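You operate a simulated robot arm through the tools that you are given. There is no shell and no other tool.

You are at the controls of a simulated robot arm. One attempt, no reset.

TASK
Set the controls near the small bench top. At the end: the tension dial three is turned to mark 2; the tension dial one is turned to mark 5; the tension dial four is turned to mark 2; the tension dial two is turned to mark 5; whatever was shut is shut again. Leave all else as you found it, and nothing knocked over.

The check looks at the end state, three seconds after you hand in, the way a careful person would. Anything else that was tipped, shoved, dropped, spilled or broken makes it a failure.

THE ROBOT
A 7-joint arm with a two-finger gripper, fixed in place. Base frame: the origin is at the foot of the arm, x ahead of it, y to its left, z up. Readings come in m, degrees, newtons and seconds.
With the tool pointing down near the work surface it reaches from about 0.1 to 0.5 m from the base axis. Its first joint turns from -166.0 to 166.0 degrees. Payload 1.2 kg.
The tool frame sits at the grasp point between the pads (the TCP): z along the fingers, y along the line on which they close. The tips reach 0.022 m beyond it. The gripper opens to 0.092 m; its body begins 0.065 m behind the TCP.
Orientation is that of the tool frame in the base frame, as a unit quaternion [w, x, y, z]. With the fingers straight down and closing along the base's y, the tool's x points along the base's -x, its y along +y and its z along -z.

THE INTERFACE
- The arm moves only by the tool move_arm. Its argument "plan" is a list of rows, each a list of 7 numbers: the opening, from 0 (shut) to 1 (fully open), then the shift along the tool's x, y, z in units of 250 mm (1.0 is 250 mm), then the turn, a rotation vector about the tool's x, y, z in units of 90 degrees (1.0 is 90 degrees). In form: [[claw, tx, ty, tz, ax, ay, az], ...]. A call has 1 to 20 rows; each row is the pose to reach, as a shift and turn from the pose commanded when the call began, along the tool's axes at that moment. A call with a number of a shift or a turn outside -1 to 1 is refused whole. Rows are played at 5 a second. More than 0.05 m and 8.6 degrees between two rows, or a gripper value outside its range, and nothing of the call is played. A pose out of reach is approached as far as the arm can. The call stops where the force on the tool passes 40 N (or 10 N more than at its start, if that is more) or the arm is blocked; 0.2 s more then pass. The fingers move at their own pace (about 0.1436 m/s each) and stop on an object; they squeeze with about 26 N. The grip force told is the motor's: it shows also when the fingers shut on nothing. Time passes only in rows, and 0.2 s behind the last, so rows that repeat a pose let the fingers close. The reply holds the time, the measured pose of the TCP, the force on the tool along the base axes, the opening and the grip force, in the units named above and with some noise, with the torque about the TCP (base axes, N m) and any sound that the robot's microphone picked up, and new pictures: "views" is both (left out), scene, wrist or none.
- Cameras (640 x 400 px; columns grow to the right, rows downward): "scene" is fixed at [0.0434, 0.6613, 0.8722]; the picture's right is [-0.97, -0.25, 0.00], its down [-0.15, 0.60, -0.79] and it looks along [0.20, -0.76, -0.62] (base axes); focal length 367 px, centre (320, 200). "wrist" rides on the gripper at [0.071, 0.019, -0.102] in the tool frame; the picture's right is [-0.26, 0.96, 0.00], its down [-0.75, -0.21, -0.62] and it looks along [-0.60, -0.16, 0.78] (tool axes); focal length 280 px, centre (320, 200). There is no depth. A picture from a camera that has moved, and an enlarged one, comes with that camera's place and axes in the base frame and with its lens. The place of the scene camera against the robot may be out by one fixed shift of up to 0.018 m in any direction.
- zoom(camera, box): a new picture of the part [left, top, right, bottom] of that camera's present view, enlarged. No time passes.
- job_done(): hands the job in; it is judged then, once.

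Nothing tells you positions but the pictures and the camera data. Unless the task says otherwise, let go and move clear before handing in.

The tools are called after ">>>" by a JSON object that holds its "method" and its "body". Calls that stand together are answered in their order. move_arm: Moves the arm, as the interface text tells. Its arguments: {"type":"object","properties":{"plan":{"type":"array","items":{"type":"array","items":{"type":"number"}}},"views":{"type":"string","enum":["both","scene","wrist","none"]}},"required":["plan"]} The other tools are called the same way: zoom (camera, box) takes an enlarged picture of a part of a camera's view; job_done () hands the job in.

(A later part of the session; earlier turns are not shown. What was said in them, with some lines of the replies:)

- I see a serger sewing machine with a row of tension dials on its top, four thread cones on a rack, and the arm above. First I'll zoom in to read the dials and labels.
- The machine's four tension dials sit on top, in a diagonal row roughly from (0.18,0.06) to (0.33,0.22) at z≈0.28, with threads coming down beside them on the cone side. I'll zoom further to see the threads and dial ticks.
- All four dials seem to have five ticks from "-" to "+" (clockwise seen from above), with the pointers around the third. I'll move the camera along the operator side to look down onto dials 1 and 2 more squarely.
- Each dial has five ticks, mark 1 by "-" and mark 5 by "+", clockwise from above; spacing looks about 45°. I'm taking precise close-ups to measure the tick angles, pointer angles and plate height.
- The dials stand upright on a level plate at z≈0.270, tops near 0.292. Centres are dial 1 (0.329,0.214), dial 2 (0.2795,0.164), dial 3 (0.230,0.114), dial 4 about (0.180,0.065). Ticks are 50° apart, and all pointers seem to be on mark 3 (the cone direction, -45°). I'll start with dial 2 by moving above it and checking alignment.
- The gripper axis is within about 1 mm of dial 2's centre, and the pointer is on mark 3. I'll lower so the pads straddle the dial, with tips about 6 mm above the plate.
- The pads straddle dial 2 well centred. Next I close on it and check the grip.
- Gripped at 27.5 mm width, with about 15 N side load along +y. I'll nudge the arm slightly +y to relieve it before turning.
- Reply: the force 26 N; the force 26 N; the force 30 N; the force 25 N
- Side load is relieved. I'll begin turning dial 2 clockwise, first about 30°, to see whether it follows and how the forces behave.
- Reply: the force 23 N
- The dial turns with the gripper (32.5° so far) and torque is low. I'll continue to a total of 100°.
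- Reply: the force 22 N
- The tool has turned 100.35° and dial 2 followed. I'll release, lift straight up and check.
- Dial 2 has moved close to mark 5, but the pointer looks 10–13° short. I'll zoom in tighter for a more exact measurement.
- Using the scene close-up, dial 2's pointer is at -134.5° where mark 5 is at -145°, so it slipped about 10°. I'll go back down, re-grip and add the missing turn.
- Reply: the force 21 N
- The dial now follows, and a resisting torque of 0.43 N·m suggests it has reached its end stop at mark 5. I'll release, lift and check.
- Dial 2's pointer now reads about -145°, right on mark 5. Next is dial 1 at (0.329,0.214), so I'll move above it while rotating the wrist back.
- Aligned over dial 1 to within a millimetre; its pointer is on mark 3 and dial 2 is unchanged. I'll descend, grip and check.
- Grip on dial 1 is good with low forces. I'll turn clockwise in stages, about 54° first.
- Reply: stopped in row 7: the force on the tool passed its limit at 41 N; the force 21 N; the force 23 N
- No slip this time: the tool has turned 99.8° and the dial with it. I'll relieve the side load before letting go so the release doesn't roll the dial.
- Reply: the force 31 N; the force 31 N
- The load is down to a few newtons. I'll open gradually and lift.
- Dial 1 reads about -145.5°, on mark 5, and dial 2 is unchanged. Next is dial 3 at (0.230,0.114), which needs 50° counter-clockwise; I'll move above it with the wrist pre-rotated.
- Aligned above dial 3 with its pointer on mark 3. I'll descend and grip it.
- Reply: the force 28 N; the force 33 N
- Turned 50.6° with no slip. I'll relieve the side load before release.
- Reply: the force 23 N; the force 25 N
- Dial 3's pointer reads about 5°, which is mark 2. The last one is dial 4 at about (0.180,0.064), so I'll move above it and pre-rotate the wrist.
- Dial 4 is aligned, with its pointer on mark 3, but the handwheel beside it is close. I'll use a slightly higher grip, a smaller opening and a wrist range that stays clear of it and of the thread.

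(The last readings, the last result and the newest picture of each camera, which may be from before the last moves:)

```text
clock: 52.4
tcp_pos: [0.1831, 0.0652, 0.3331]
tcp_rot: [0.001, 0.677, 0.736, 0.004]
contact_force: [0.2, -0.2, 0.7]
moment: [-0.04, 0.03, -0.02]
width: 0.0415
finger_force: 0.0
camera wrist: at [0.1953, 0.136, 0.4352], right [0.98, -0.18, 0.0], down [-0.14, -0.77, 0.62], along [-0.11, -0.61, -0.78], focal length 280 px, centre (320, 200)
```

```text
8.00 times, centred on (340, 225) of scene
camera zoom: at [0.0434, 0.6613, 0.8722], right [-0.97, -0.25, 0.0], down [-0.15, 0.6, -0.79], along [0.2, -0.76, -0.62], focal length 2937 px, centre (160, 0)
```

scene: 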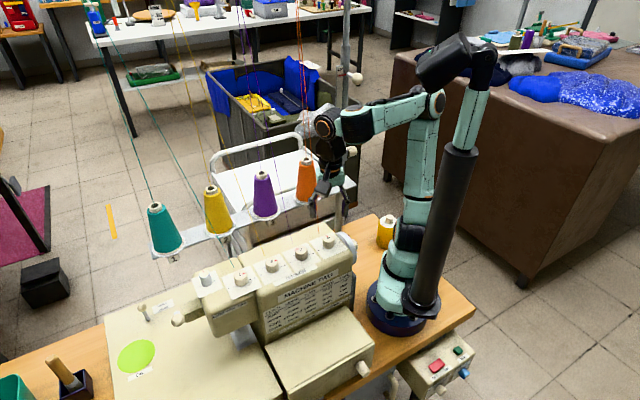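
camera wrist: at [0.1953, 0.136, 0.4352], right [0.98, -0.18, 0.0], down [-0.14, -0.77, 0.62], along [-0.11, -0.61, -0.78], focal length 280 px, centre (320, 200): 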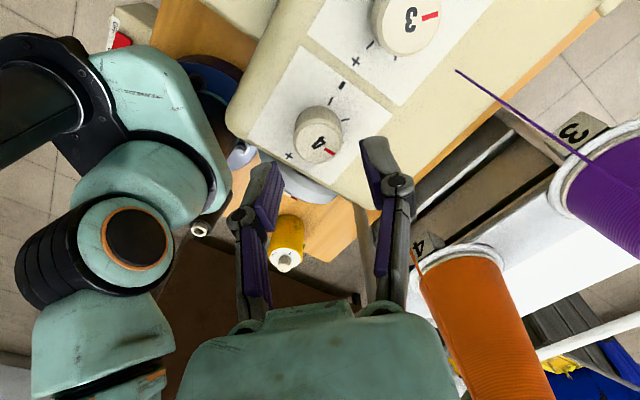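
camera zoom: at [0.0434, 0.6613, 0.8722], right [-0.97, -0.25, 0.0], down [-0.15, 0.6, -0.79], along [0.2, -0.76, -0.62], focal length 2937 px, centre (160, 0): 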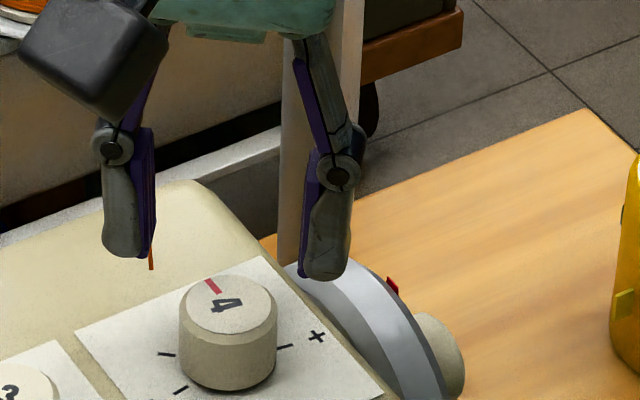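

>>> {"method": "move_arm", "body": {"plan": [[0.45, 0.003, -0.0045, 0.04, 0, 0, 0], [0.45, 0.003, -0.0045, 0.08, 0, 0, 0], [0.45, 0.003, -0.0045, 0.127, 0, 0, 0], [0.45, 0.003, -0.0045, 0.127, 0, 0, 0], [0.45, 0.003, -0.0045, 0.127, 0, 0, 0]], "views": "wrist"}}

>>> {"method": "zoom", "body": {"camera": "wrist", "box": [230, 110, 422, 230]}}

>>> {"method": "zoom", "body": {"camera": "scene", "box": [308, 222, 358, 252]}}

```text
clock: 53.6
tcp_pos: [0.1801, 0.0671, 0.3013]
tcp_rot: [0.001, 0.676, 0.737, 0.003]
contact_force: [-0.5, -0.1, -0.1]
moment: [0.0, -0.01, 0.0]
width: 0.0415
finger_force: 0.0
camera wrist: at [0.1931, 0.1377, 0.4032], right [0.98, -0.18, 0.0], down [-0.14, -0.77, 0.62], along [-0.11, -0.61, -0.78], focal length 280 px, centre (320, 200)
```

wrist: 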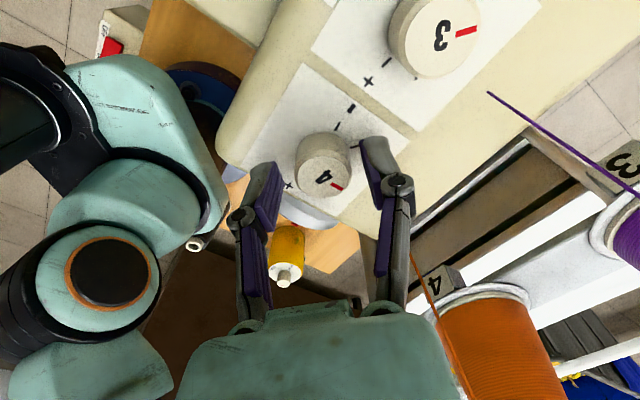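

```text
3.33 times, centred on (326, 170) of wrist
camera zoom: at [0.1931, 0.1377, 0.4032], right [0.98, -0.18, 0.0], down [-0.14, -0.77, 0.62], along [-0.11, -0.61, -0.78], focal length 935 px, centre (300, 300)
```

zoom: 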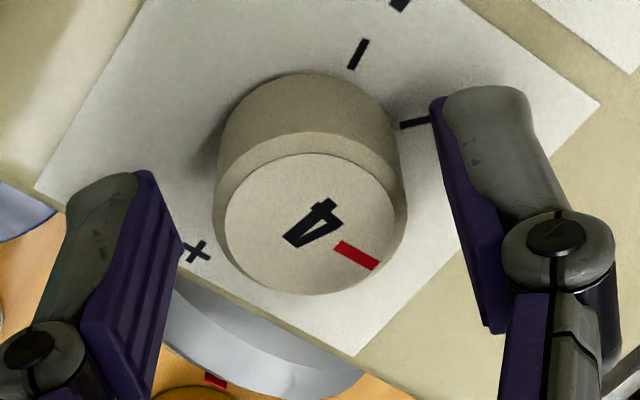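

```text
12.80 times, centred on (333, 237) of scene
camera zoom: at [0.0434, 0.6613, 0.8722], right [-0.97, -0.25, 0.0], down [-0.15, 0.6, -0.79], along [0.2, -0.76, -0.62], focal length 4699 px, centre (154, -274)
```

zoom: 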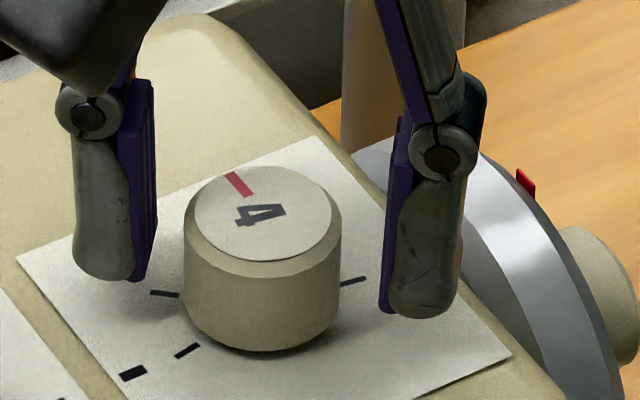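

>>> {"method": "move_arm", "body": {"plan": [[0.45, -0.002, 0.004, 0, 0, 0, 0], [0.45, -0.002, 0.004, 0, 0, 0, 0], [0.3, -0.002, 0.004, 0, 0, 0, 0], [0.15, -0.002, 0.004, 0, 0, 0, 0], [0.0, -0.002, 0.004, 0, 0, 0, 0], [0.0, -0.002, 0.004, 0, 0, 0, 0]], "views": "wrist"}}

>>> {"method": "zoom", "body": {"camera": "wrist", "box": [270, 120, 366, 210]}}

```text
clock: 55.0
tcp_pos: [0.1812, 0.0676, 0.3005]
tcp_rot: [0.0, 0.676, 0.737, 0.002]
contact_force: [-12.5, -1.6, 7.0]
moment: [0.0, 0.29, -0.02]
width: 0.0276
finger_force: 27.8
camera wrist: at [0.1943, 0.1375, 0.4029], right [0.98, -0.18, 0.0], down [-0.14, -0.77, 0.62], along [-0.11, -0.61, -0.78], focal length 280 px, centre (320, 200)
```

wrist: 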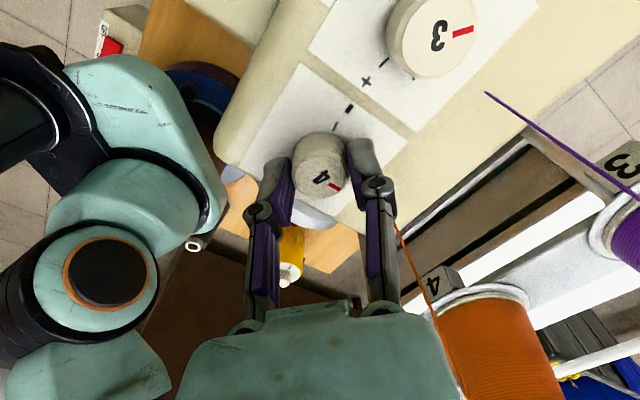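

```text
4.44 times, centred on (318, 165) of wrist
camera zoom: at [0.1943, 0.1375, 0.4029], right [0.98, -0.18, 0.0], down [-0.14, -0.77, 0.62], along [-0.11, -0.61, -0.78], focal length 1246 px, centre (329, 356)
```

zoom: 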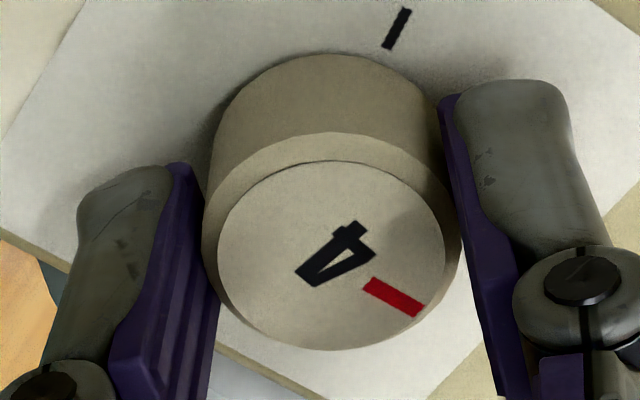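

>>> {"method": "move_arm", "body": {"plan": [[0.0, 0, -0.002, 0, 0, 0, 0], [0.0, 0, -0.002, 0, 0, 0, -0.03], [0.0, 0, -0.002, 0, 0, 0, -0.07], [0.0, 0, -0.002, 0, 0, 0, -0.11], [0.0, 0, -0.002, 0, 0, 0, -0.15], [0.0, 0, -0.002, 0, 0, 0, -0.19], [0.0, 0, -0.002, 0, 0, 0, -0.23], [0.0, 0, -0.002, 0, 0, 0, -0.27], [0.0, 0, -0.002, 0, 0, 0, -0.27]], "views": "wrist"}}

>>> {"method": "zoom", "body": {"camera": "wrist", "box": [270, 120, 366, 210]}}

```text
clock: 57.0
tcp_pos: [0.1819, 0.067, 0.3005]
tcp_rot: [0.0, 0.506, 0.862, 0.001]
contact_force: [-19.6, -24.3, 3.7]
moment: [-0.73, 0.3, -0.05]
width: 0.0277
finger_force: 28.2
camera wrist: at [0.1629, 0.1373, 0.4028], right [0.97, 0.24, 0.0], down [0.19, -0.76, 0.63], along [0.15, -0.61, -0.78], focal length 280 px, centre (320, 200)
```

wrist: 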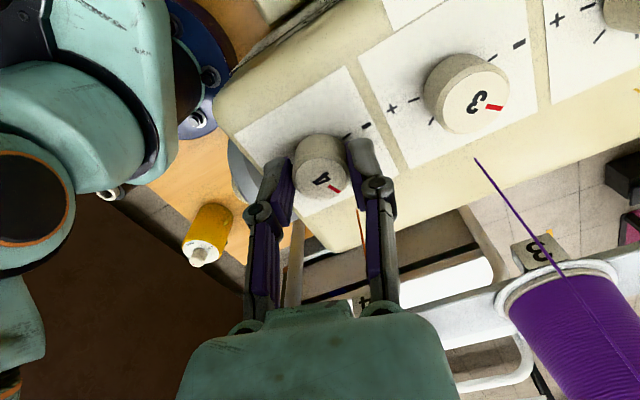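

```text
4.44 times, centred on (318, 165) of wrist
camera zoom: at [0.1629, 0.1373, 0.4028], right [0.97, 0.24, 0.0], down [0.19, -0.76, 0.63], along [0.15, -0.61, -0.78], focal length 1246 px, centre (329, 356)
```

zoom: 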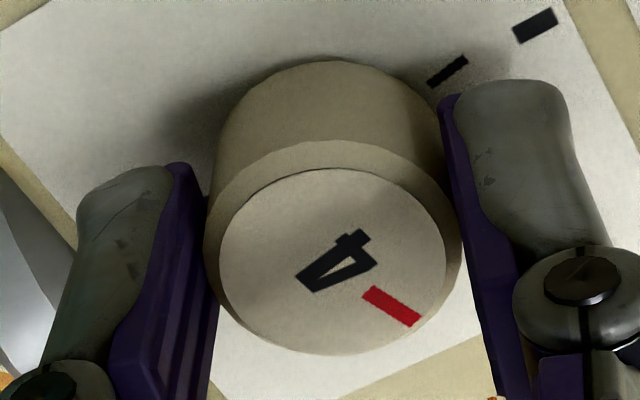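

>>> {"method": "move_arm", "body": {"plan": [[0.0, -0.001, -0.004, 0, 0, 0, 0], [0.0, -0.002, -0.005, 0, 0, 0, -0.02], [0.0, -0.002, -0.005, 0, 0, 0, -0.06], [0.0, -0.002, -0.005, 0, 0, 0, -0.1], [0.0, -0.002, -0.005, 0, 0, 0, -0.14], [0.0, -0.002, -0.005, 0, 0, 0, -0.18], [0.0, -0.002, -0.005, 0, 0, 0, -0.22], [0.0, -0.002, -0.005, 0, 0, 0, -0.26], [0.0, -0.002, -0.005, 0, 0, 0, -0.3], [0.0, -0.002, -0.005, 0, 0, 0, -0.3]], "views": "wrist"}}

>>> {"method": "zoom", "body": {"camera": "wrist", "box": [270, 120, 366, 210]}}

>>> {"method": "zoom", "body": {"camera": "scene", "box": [308, 222, 358, 252]}}

```text
clock: 59.2
tcp_pos: [0.1816, 0.0671, 0.3007]
tcp_rot: [0.001, 0.29, 0.957, 0.001]
contact_force: [-23.0, 3.6, 16.7]
moment: [0.0, 0.43, -0.01]
width: 0.0278
finger_force: 28.0
camera wrist: at [0.132, 0.1202, 0.4035], right [0.75, 0.66, 0.0], down [0.51, -0.59, 0.62], along [0.41, -0.47, -0.78], focal length 280 px, centre (320, 200)
```

wrist: 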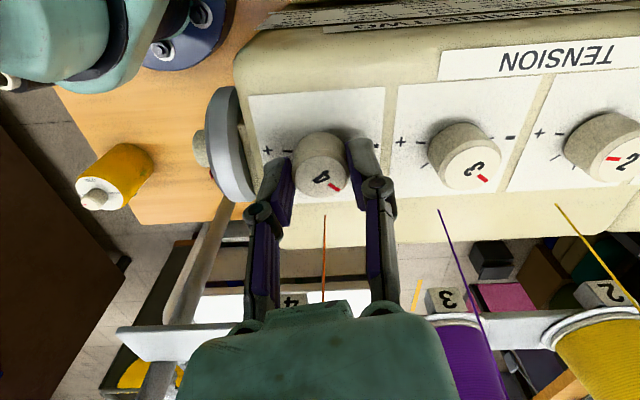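

```text
4.44 times, centred on (318, 165) of wrist
camera zoom: at [0.132, 0.1202, 0.4035], right [0.75, 0.66, 0.0], down [0.51, -0.59, 0.62], along [0.41, -0.47, -0.78], focal length 1246 px, centre (329, 356)
```

zoom: 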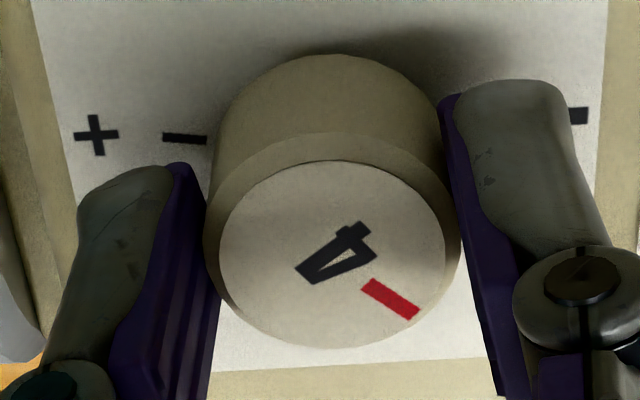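

```text
12.80 times, centred on (333, 237) of scene
camera zoom: at [0.0434, 0.6613, 0.8722], right [-0.97, -0.25, 0.0], down [-0.15, 0.6, -0.79], along [0.2, -0.76, -0.62], focal length 4699 px, centre (154, -274)
```

zoom: 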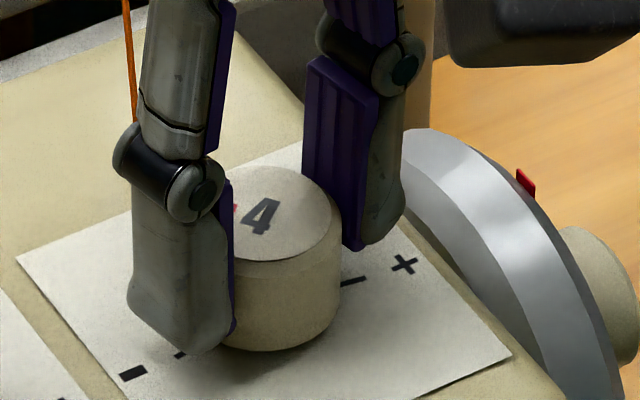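

Turned about 51°. I'll relieve the side load and then release with a small opening.

>>> {"method": "move_arm", "body": {"plan": [[0.0, 0.002, -0.001, -0.0005, 0, 0, 0], [0.0, 0.002, -0.001, -0.0005, 0, 0, 0]], "views": "none"}}

```text
clock: 59.8
tcp_pos: [0.1799, 0.0661, 0.3007]
tcp_rot: [0.002, 0.29, 0.957, 0.001]
contact_force: [-10.4, 6.8, -1.4]
moment: [0.46, 0.71, -0.01]
width: 0.0274
finger_force: 27.8
```

>>> {"method": "move_arm", "body": {"plan": [[0.0, 0.0012, 0, 0, 0, 0, 0], [0.3, 0.0012, 0, 0, 0, 0, 0], [0.45, 0.0012, 0, 0, 0, 0, 0], [0.45, 0.0012, 0, 0, 0, 0, 0], [0.45, 0.0012, 0, -0.08, 0, 0, 0], [0.45, 0.0012, 0, -0.16, 0, 0, 0], [0.45, 0.0012, 0, -0.24, 0, 0, 0], [0.45, 0.0012, 0, -0.32, 0, 0, 0], [0.45, 0.0012, 0, -0.32, 0, 0, 0]]}}

>>> {"method": "zoom", "body": {"camera": "scene", "box": [308, 222, 358, 252]}}

>>> {"method": "zoom", "body": {"camera": "wrist", "box": [264, 70, 376, 140]}}

```text
clock: 61.8
tcp_pos: [0.1802, 0.0676, 0.3816]
tcp_rot: [0.002, 0.29, 0.957, 0.001]
contact_force: [0.1, 0.7, -0.3]
moment: [-0.01, -0.02, -0.02]
width: 0.0414
finger_force: 0.1
camera wrist: at [0.132, 0.1214, 0.4836], right [0.75, 0.66, 0.0], down [0.51, -0.59, 0.63], along [0.41, -0.47, -0.78], focal length 280 px, centre (320, 200)
```

scene: 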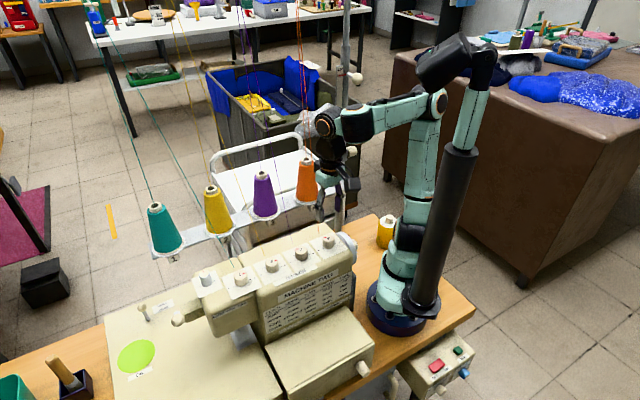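
wrist: 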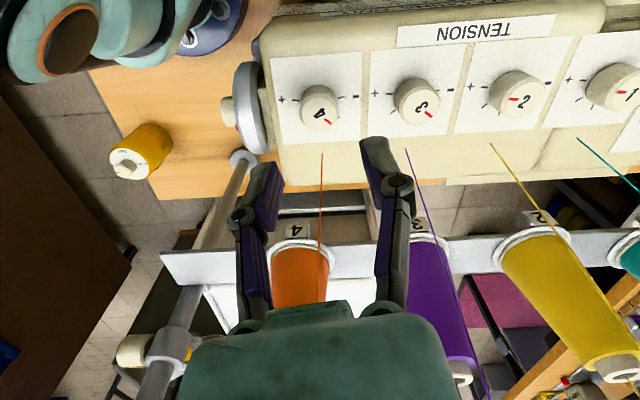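

```text
12.80 times, centred on (333, 237) of scene
camera zoom: at [0.0434, 0.6613, 0.8722], right [-0.97, -0.25, 0.0], down [-0.15, 0.6, -0.79], along [0.2, -0.76, -0.62], focal length 4699 px, centre (154, -274)
```

zoom: 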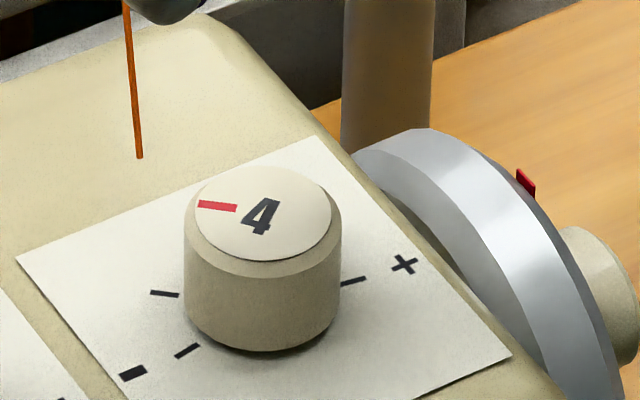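

```text
5.71 times, centred on (320, 105) of wrist
camera zoom: at [0.132, 0.1214, 0.4836], right [0.75, 0.66, 0.0], down [0.51, -0.59, 0.63], along [0.41, -0.47, -0.78], focal length 1602 px, centre (320, 743)
```

zoom: 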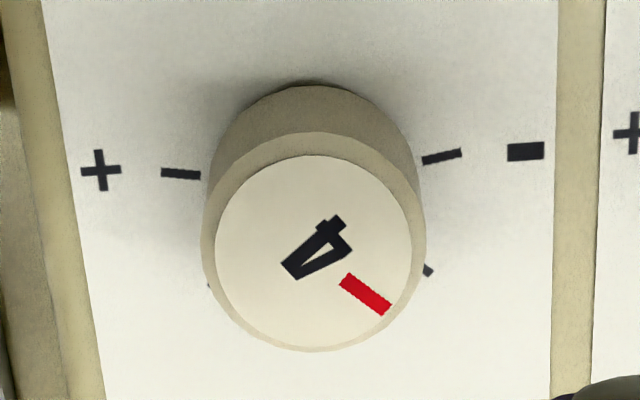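

Dial 4 reads about 4°, on mark 2 (5°). I'll raise the arm clear and do a final check of all dials and surroundings.

>>> {"method": "move_arm", "body": {"plan": [[0.45, 0, 0, -0.1, 0, 0, 0], [0.45, 0, 0, -0.2, 0, 0, 0], [0.45, 0, 0, -0.3, 0, 0, 0], [0.45, 0, 0, -0.4, 0, 0, 0], [0.45, 0, 0, -0.5, 0, 0, 0], [0.45, 0, 0, -0.5, 0, 0, 0]]}}

>>> {"method": "zoom", "body": {"camera": "scene", "box": [160, 200, 380, 340]}}

>>> {"method": "zoom", "body": {"camera": "scene", "box": [215, 255, 287, 300]}}

>>> {"method": "zoom", "body": {"camera": "scene", "box": [280, 225, 352, 270]}}

>>> {"method": "zoom", "body": {"camera": "wrist", "box": [270, 20, 590, 140]}}

```text
clock: 63.2
tcp_pos: [0.2094, 0.0746, 0.4042]
tcp_rot: [0.001, 0.29, 0.957, 0.002]
contact_force: [-0.2, -0.9, -0.5]
moment: [-0.01, 0.05, 0.01]
width: 0.0414
finger_force: 0.1
out of reach, approached as far as the arm can: row 1, 2, 3, 4, 5, 6
camera wrist: at [0.1607, 0.1288, 0.5074], right [0.75, 0.66, 0.0], down [0.51, -0.59, 0.63], along [0.41, -0.47, -0.78], focal length 280 px, centre (320, 200)
```

scene: 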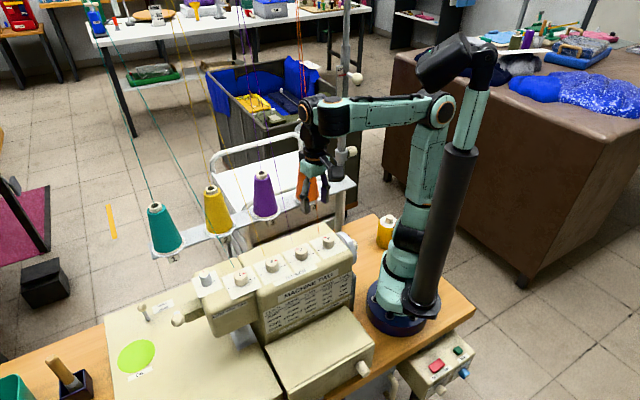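
wrist: 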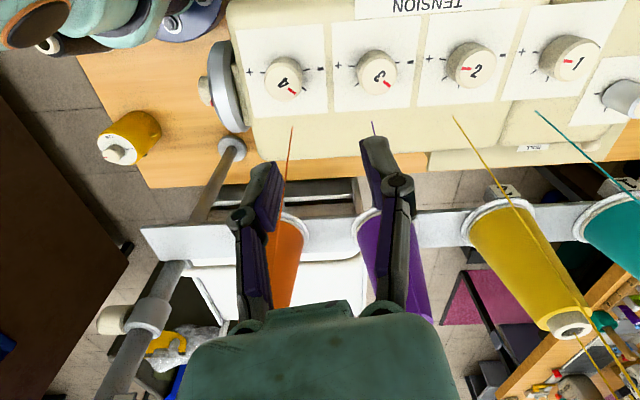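

```text
2.86 times, centred on (270, 270) of scene
camera zoom: at [0.0434, 0.6613, 0.8722], right [-0.97, -0.25, 0.0], down [-0.15, 0.6, -0.79], along [0.2, -0.76, -0.62], focal length 1049 px, centre (463, 0)
```

zoom: 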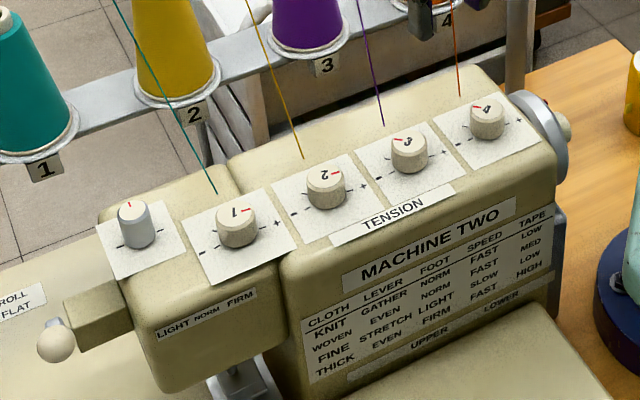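

```text
8.89 times, centred on (251, 278) of scene
camera zoom: at [0.0434, 0.6613, 0.8722], right [-0.97, -0.25, 0.0], down [-0.15, 0.6, -0.79], along [0.2, -0.76, -0.62], focal length 3263 px, centre (933, -489)
```

zoom: 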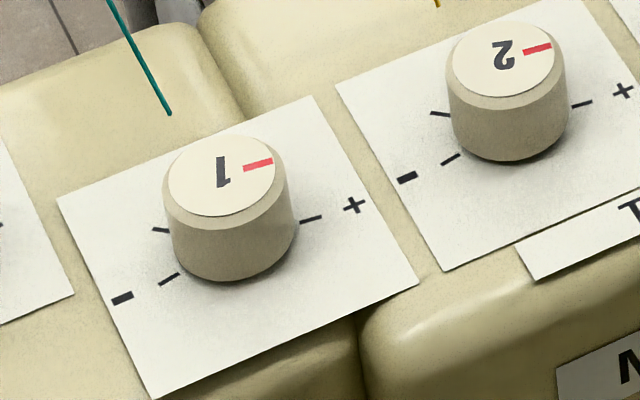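

```text
8.89 times, centred on (316, 248) of scene
camera zoom: at [0.0434, 0.6613, 0.8722], right [-0.97, -0.25, 0.0], down [-0.15, 0.6, -0.79], along [0.2, -0.76, -0.62], focal length 3263 px, centre (356, -222)
```

zoom: 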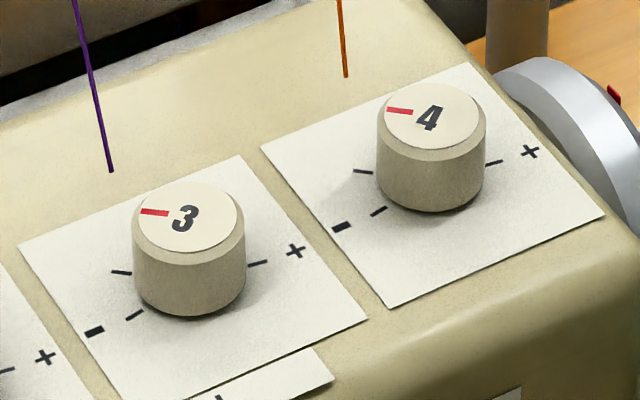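

```text
2.00 times, centred on (430, 80) of wrist
camera zoom: at [0.1607, 0.1288, 0.5074], right [0.75, 0.66, 0.0], down [0.51, -0.59, 0.63], along [0.41, -0.47, -0.78], focal length 561 px, centre (100, 440)
```

zoom: 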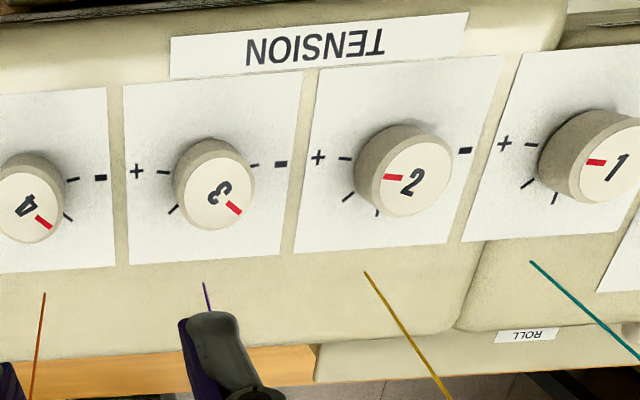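

All four pointers look right: dials 1 and 2 at mark 5, dials 3 and 4 at mark 2. The threads, cones and other controls look as they did at the start. I'll let the arm settle briefly and confirm it's steady and clear.

>>> {"method": "move_arm", "body": {"plan": [[0.45, 0, 0, 0, 0, 0, 0], [0.45, 0, 0, 0, 0, 0, 0], [0.45, 0, 0, 0, 0, 0, 0], [0.45, 0, 0, 0, 0, 0, 0]]}}

>>> {"method": "zoom", "body": {"camera": "scene", "box": [250, 90, 410, 250]}}

```text
clock: 64.2
tcp_pos: [0.2095, 0.074, 0.406]
tcp_rot: [0.001, 0.29, 0.957, 0.002]
contact_force: [0.7, 0.5, -0.1]
moment: [0.03, 0.01, 0.02]
width: 0.0414
finger_force: 0.0
camera wrist: at [0.1606, 0.1287, 0.5074], right [0.75, 0.66, 0.01], down [0.51, -0.59, 0.63], along [0.41, -0.47, -0.78], focal length 280 px, centre (320, 200)
```

scene: 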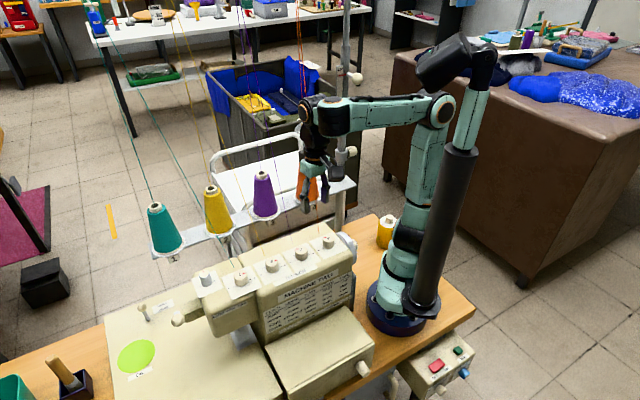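
wrist: 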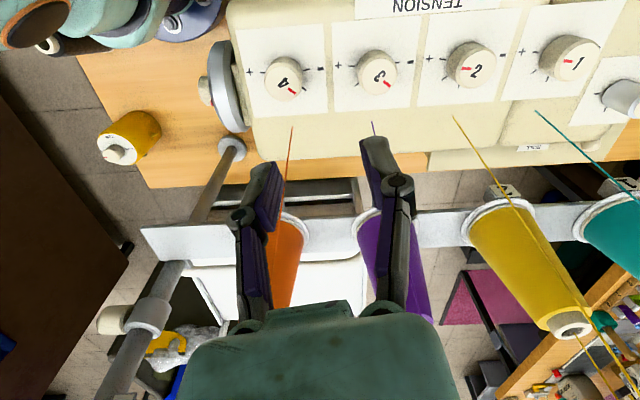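

```text
2.50 times, centred on (330, 170) of scene
camera zoom: at [0.0434, 0.6613, 0.8722], right [-0.97, -0.25, 0.0], down [-0.15, 0.6, -0.79], along [0.2, -0.76, -0.62], focal length 918 px, centre (295, 275)
```

zoom: 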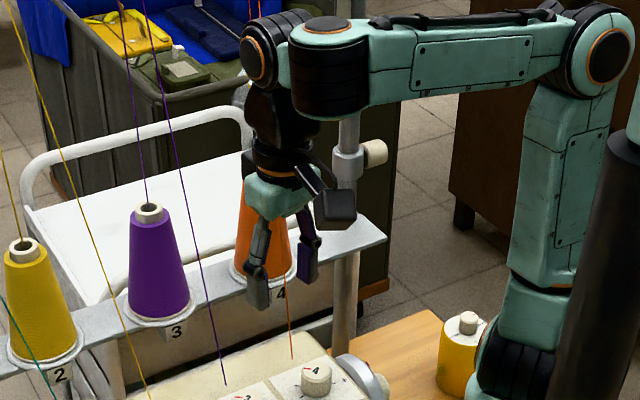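

The arm is steady, clear of the machine and reading no contact force. Dials 1 and 2 are on mark 5, dials 3 and 4 are on mark 2, and nothing else has moved, so I'm handing in.

>>> {"method": "job_done", "body": {}}

```text
The job is handed in.
```

All four tension dials are set, and I've handed the job in; I don't have the result of the check.

| Dial | Target mark | Pointer angle | Mark angle |
|---|---|---|---|
| One | 5 | about -146° | -145° |
| Two | 5 | about -145° | -145° |
| Three | 2 | about 5–8° | 5° |
| Four | 2 | about 4° | 5° |

These angles come from camera close-ups and are good to a couple of degrees. The dials have no printed numbers. I counted five ticks from "-" to "+" and took mark 1 as the tick beside "-".

- **Dial two:** it slipped about 10° on the first turn. I gripped it again and turned it the rest of the way.
- **Dial one:** the arm stopped once on its force limit partway through the turn. I carried on more slowly, and the dial followed without slipping.
- **Everything else:** I opened nothing, so there was nothing to shut again. In the last pictures the cones, threads and other controls looked as they did at the start.
- **Arm position:** the gripper has let go and is about 9 cm above the dials. It is lower than I intended, because the higher pose was out of reach.
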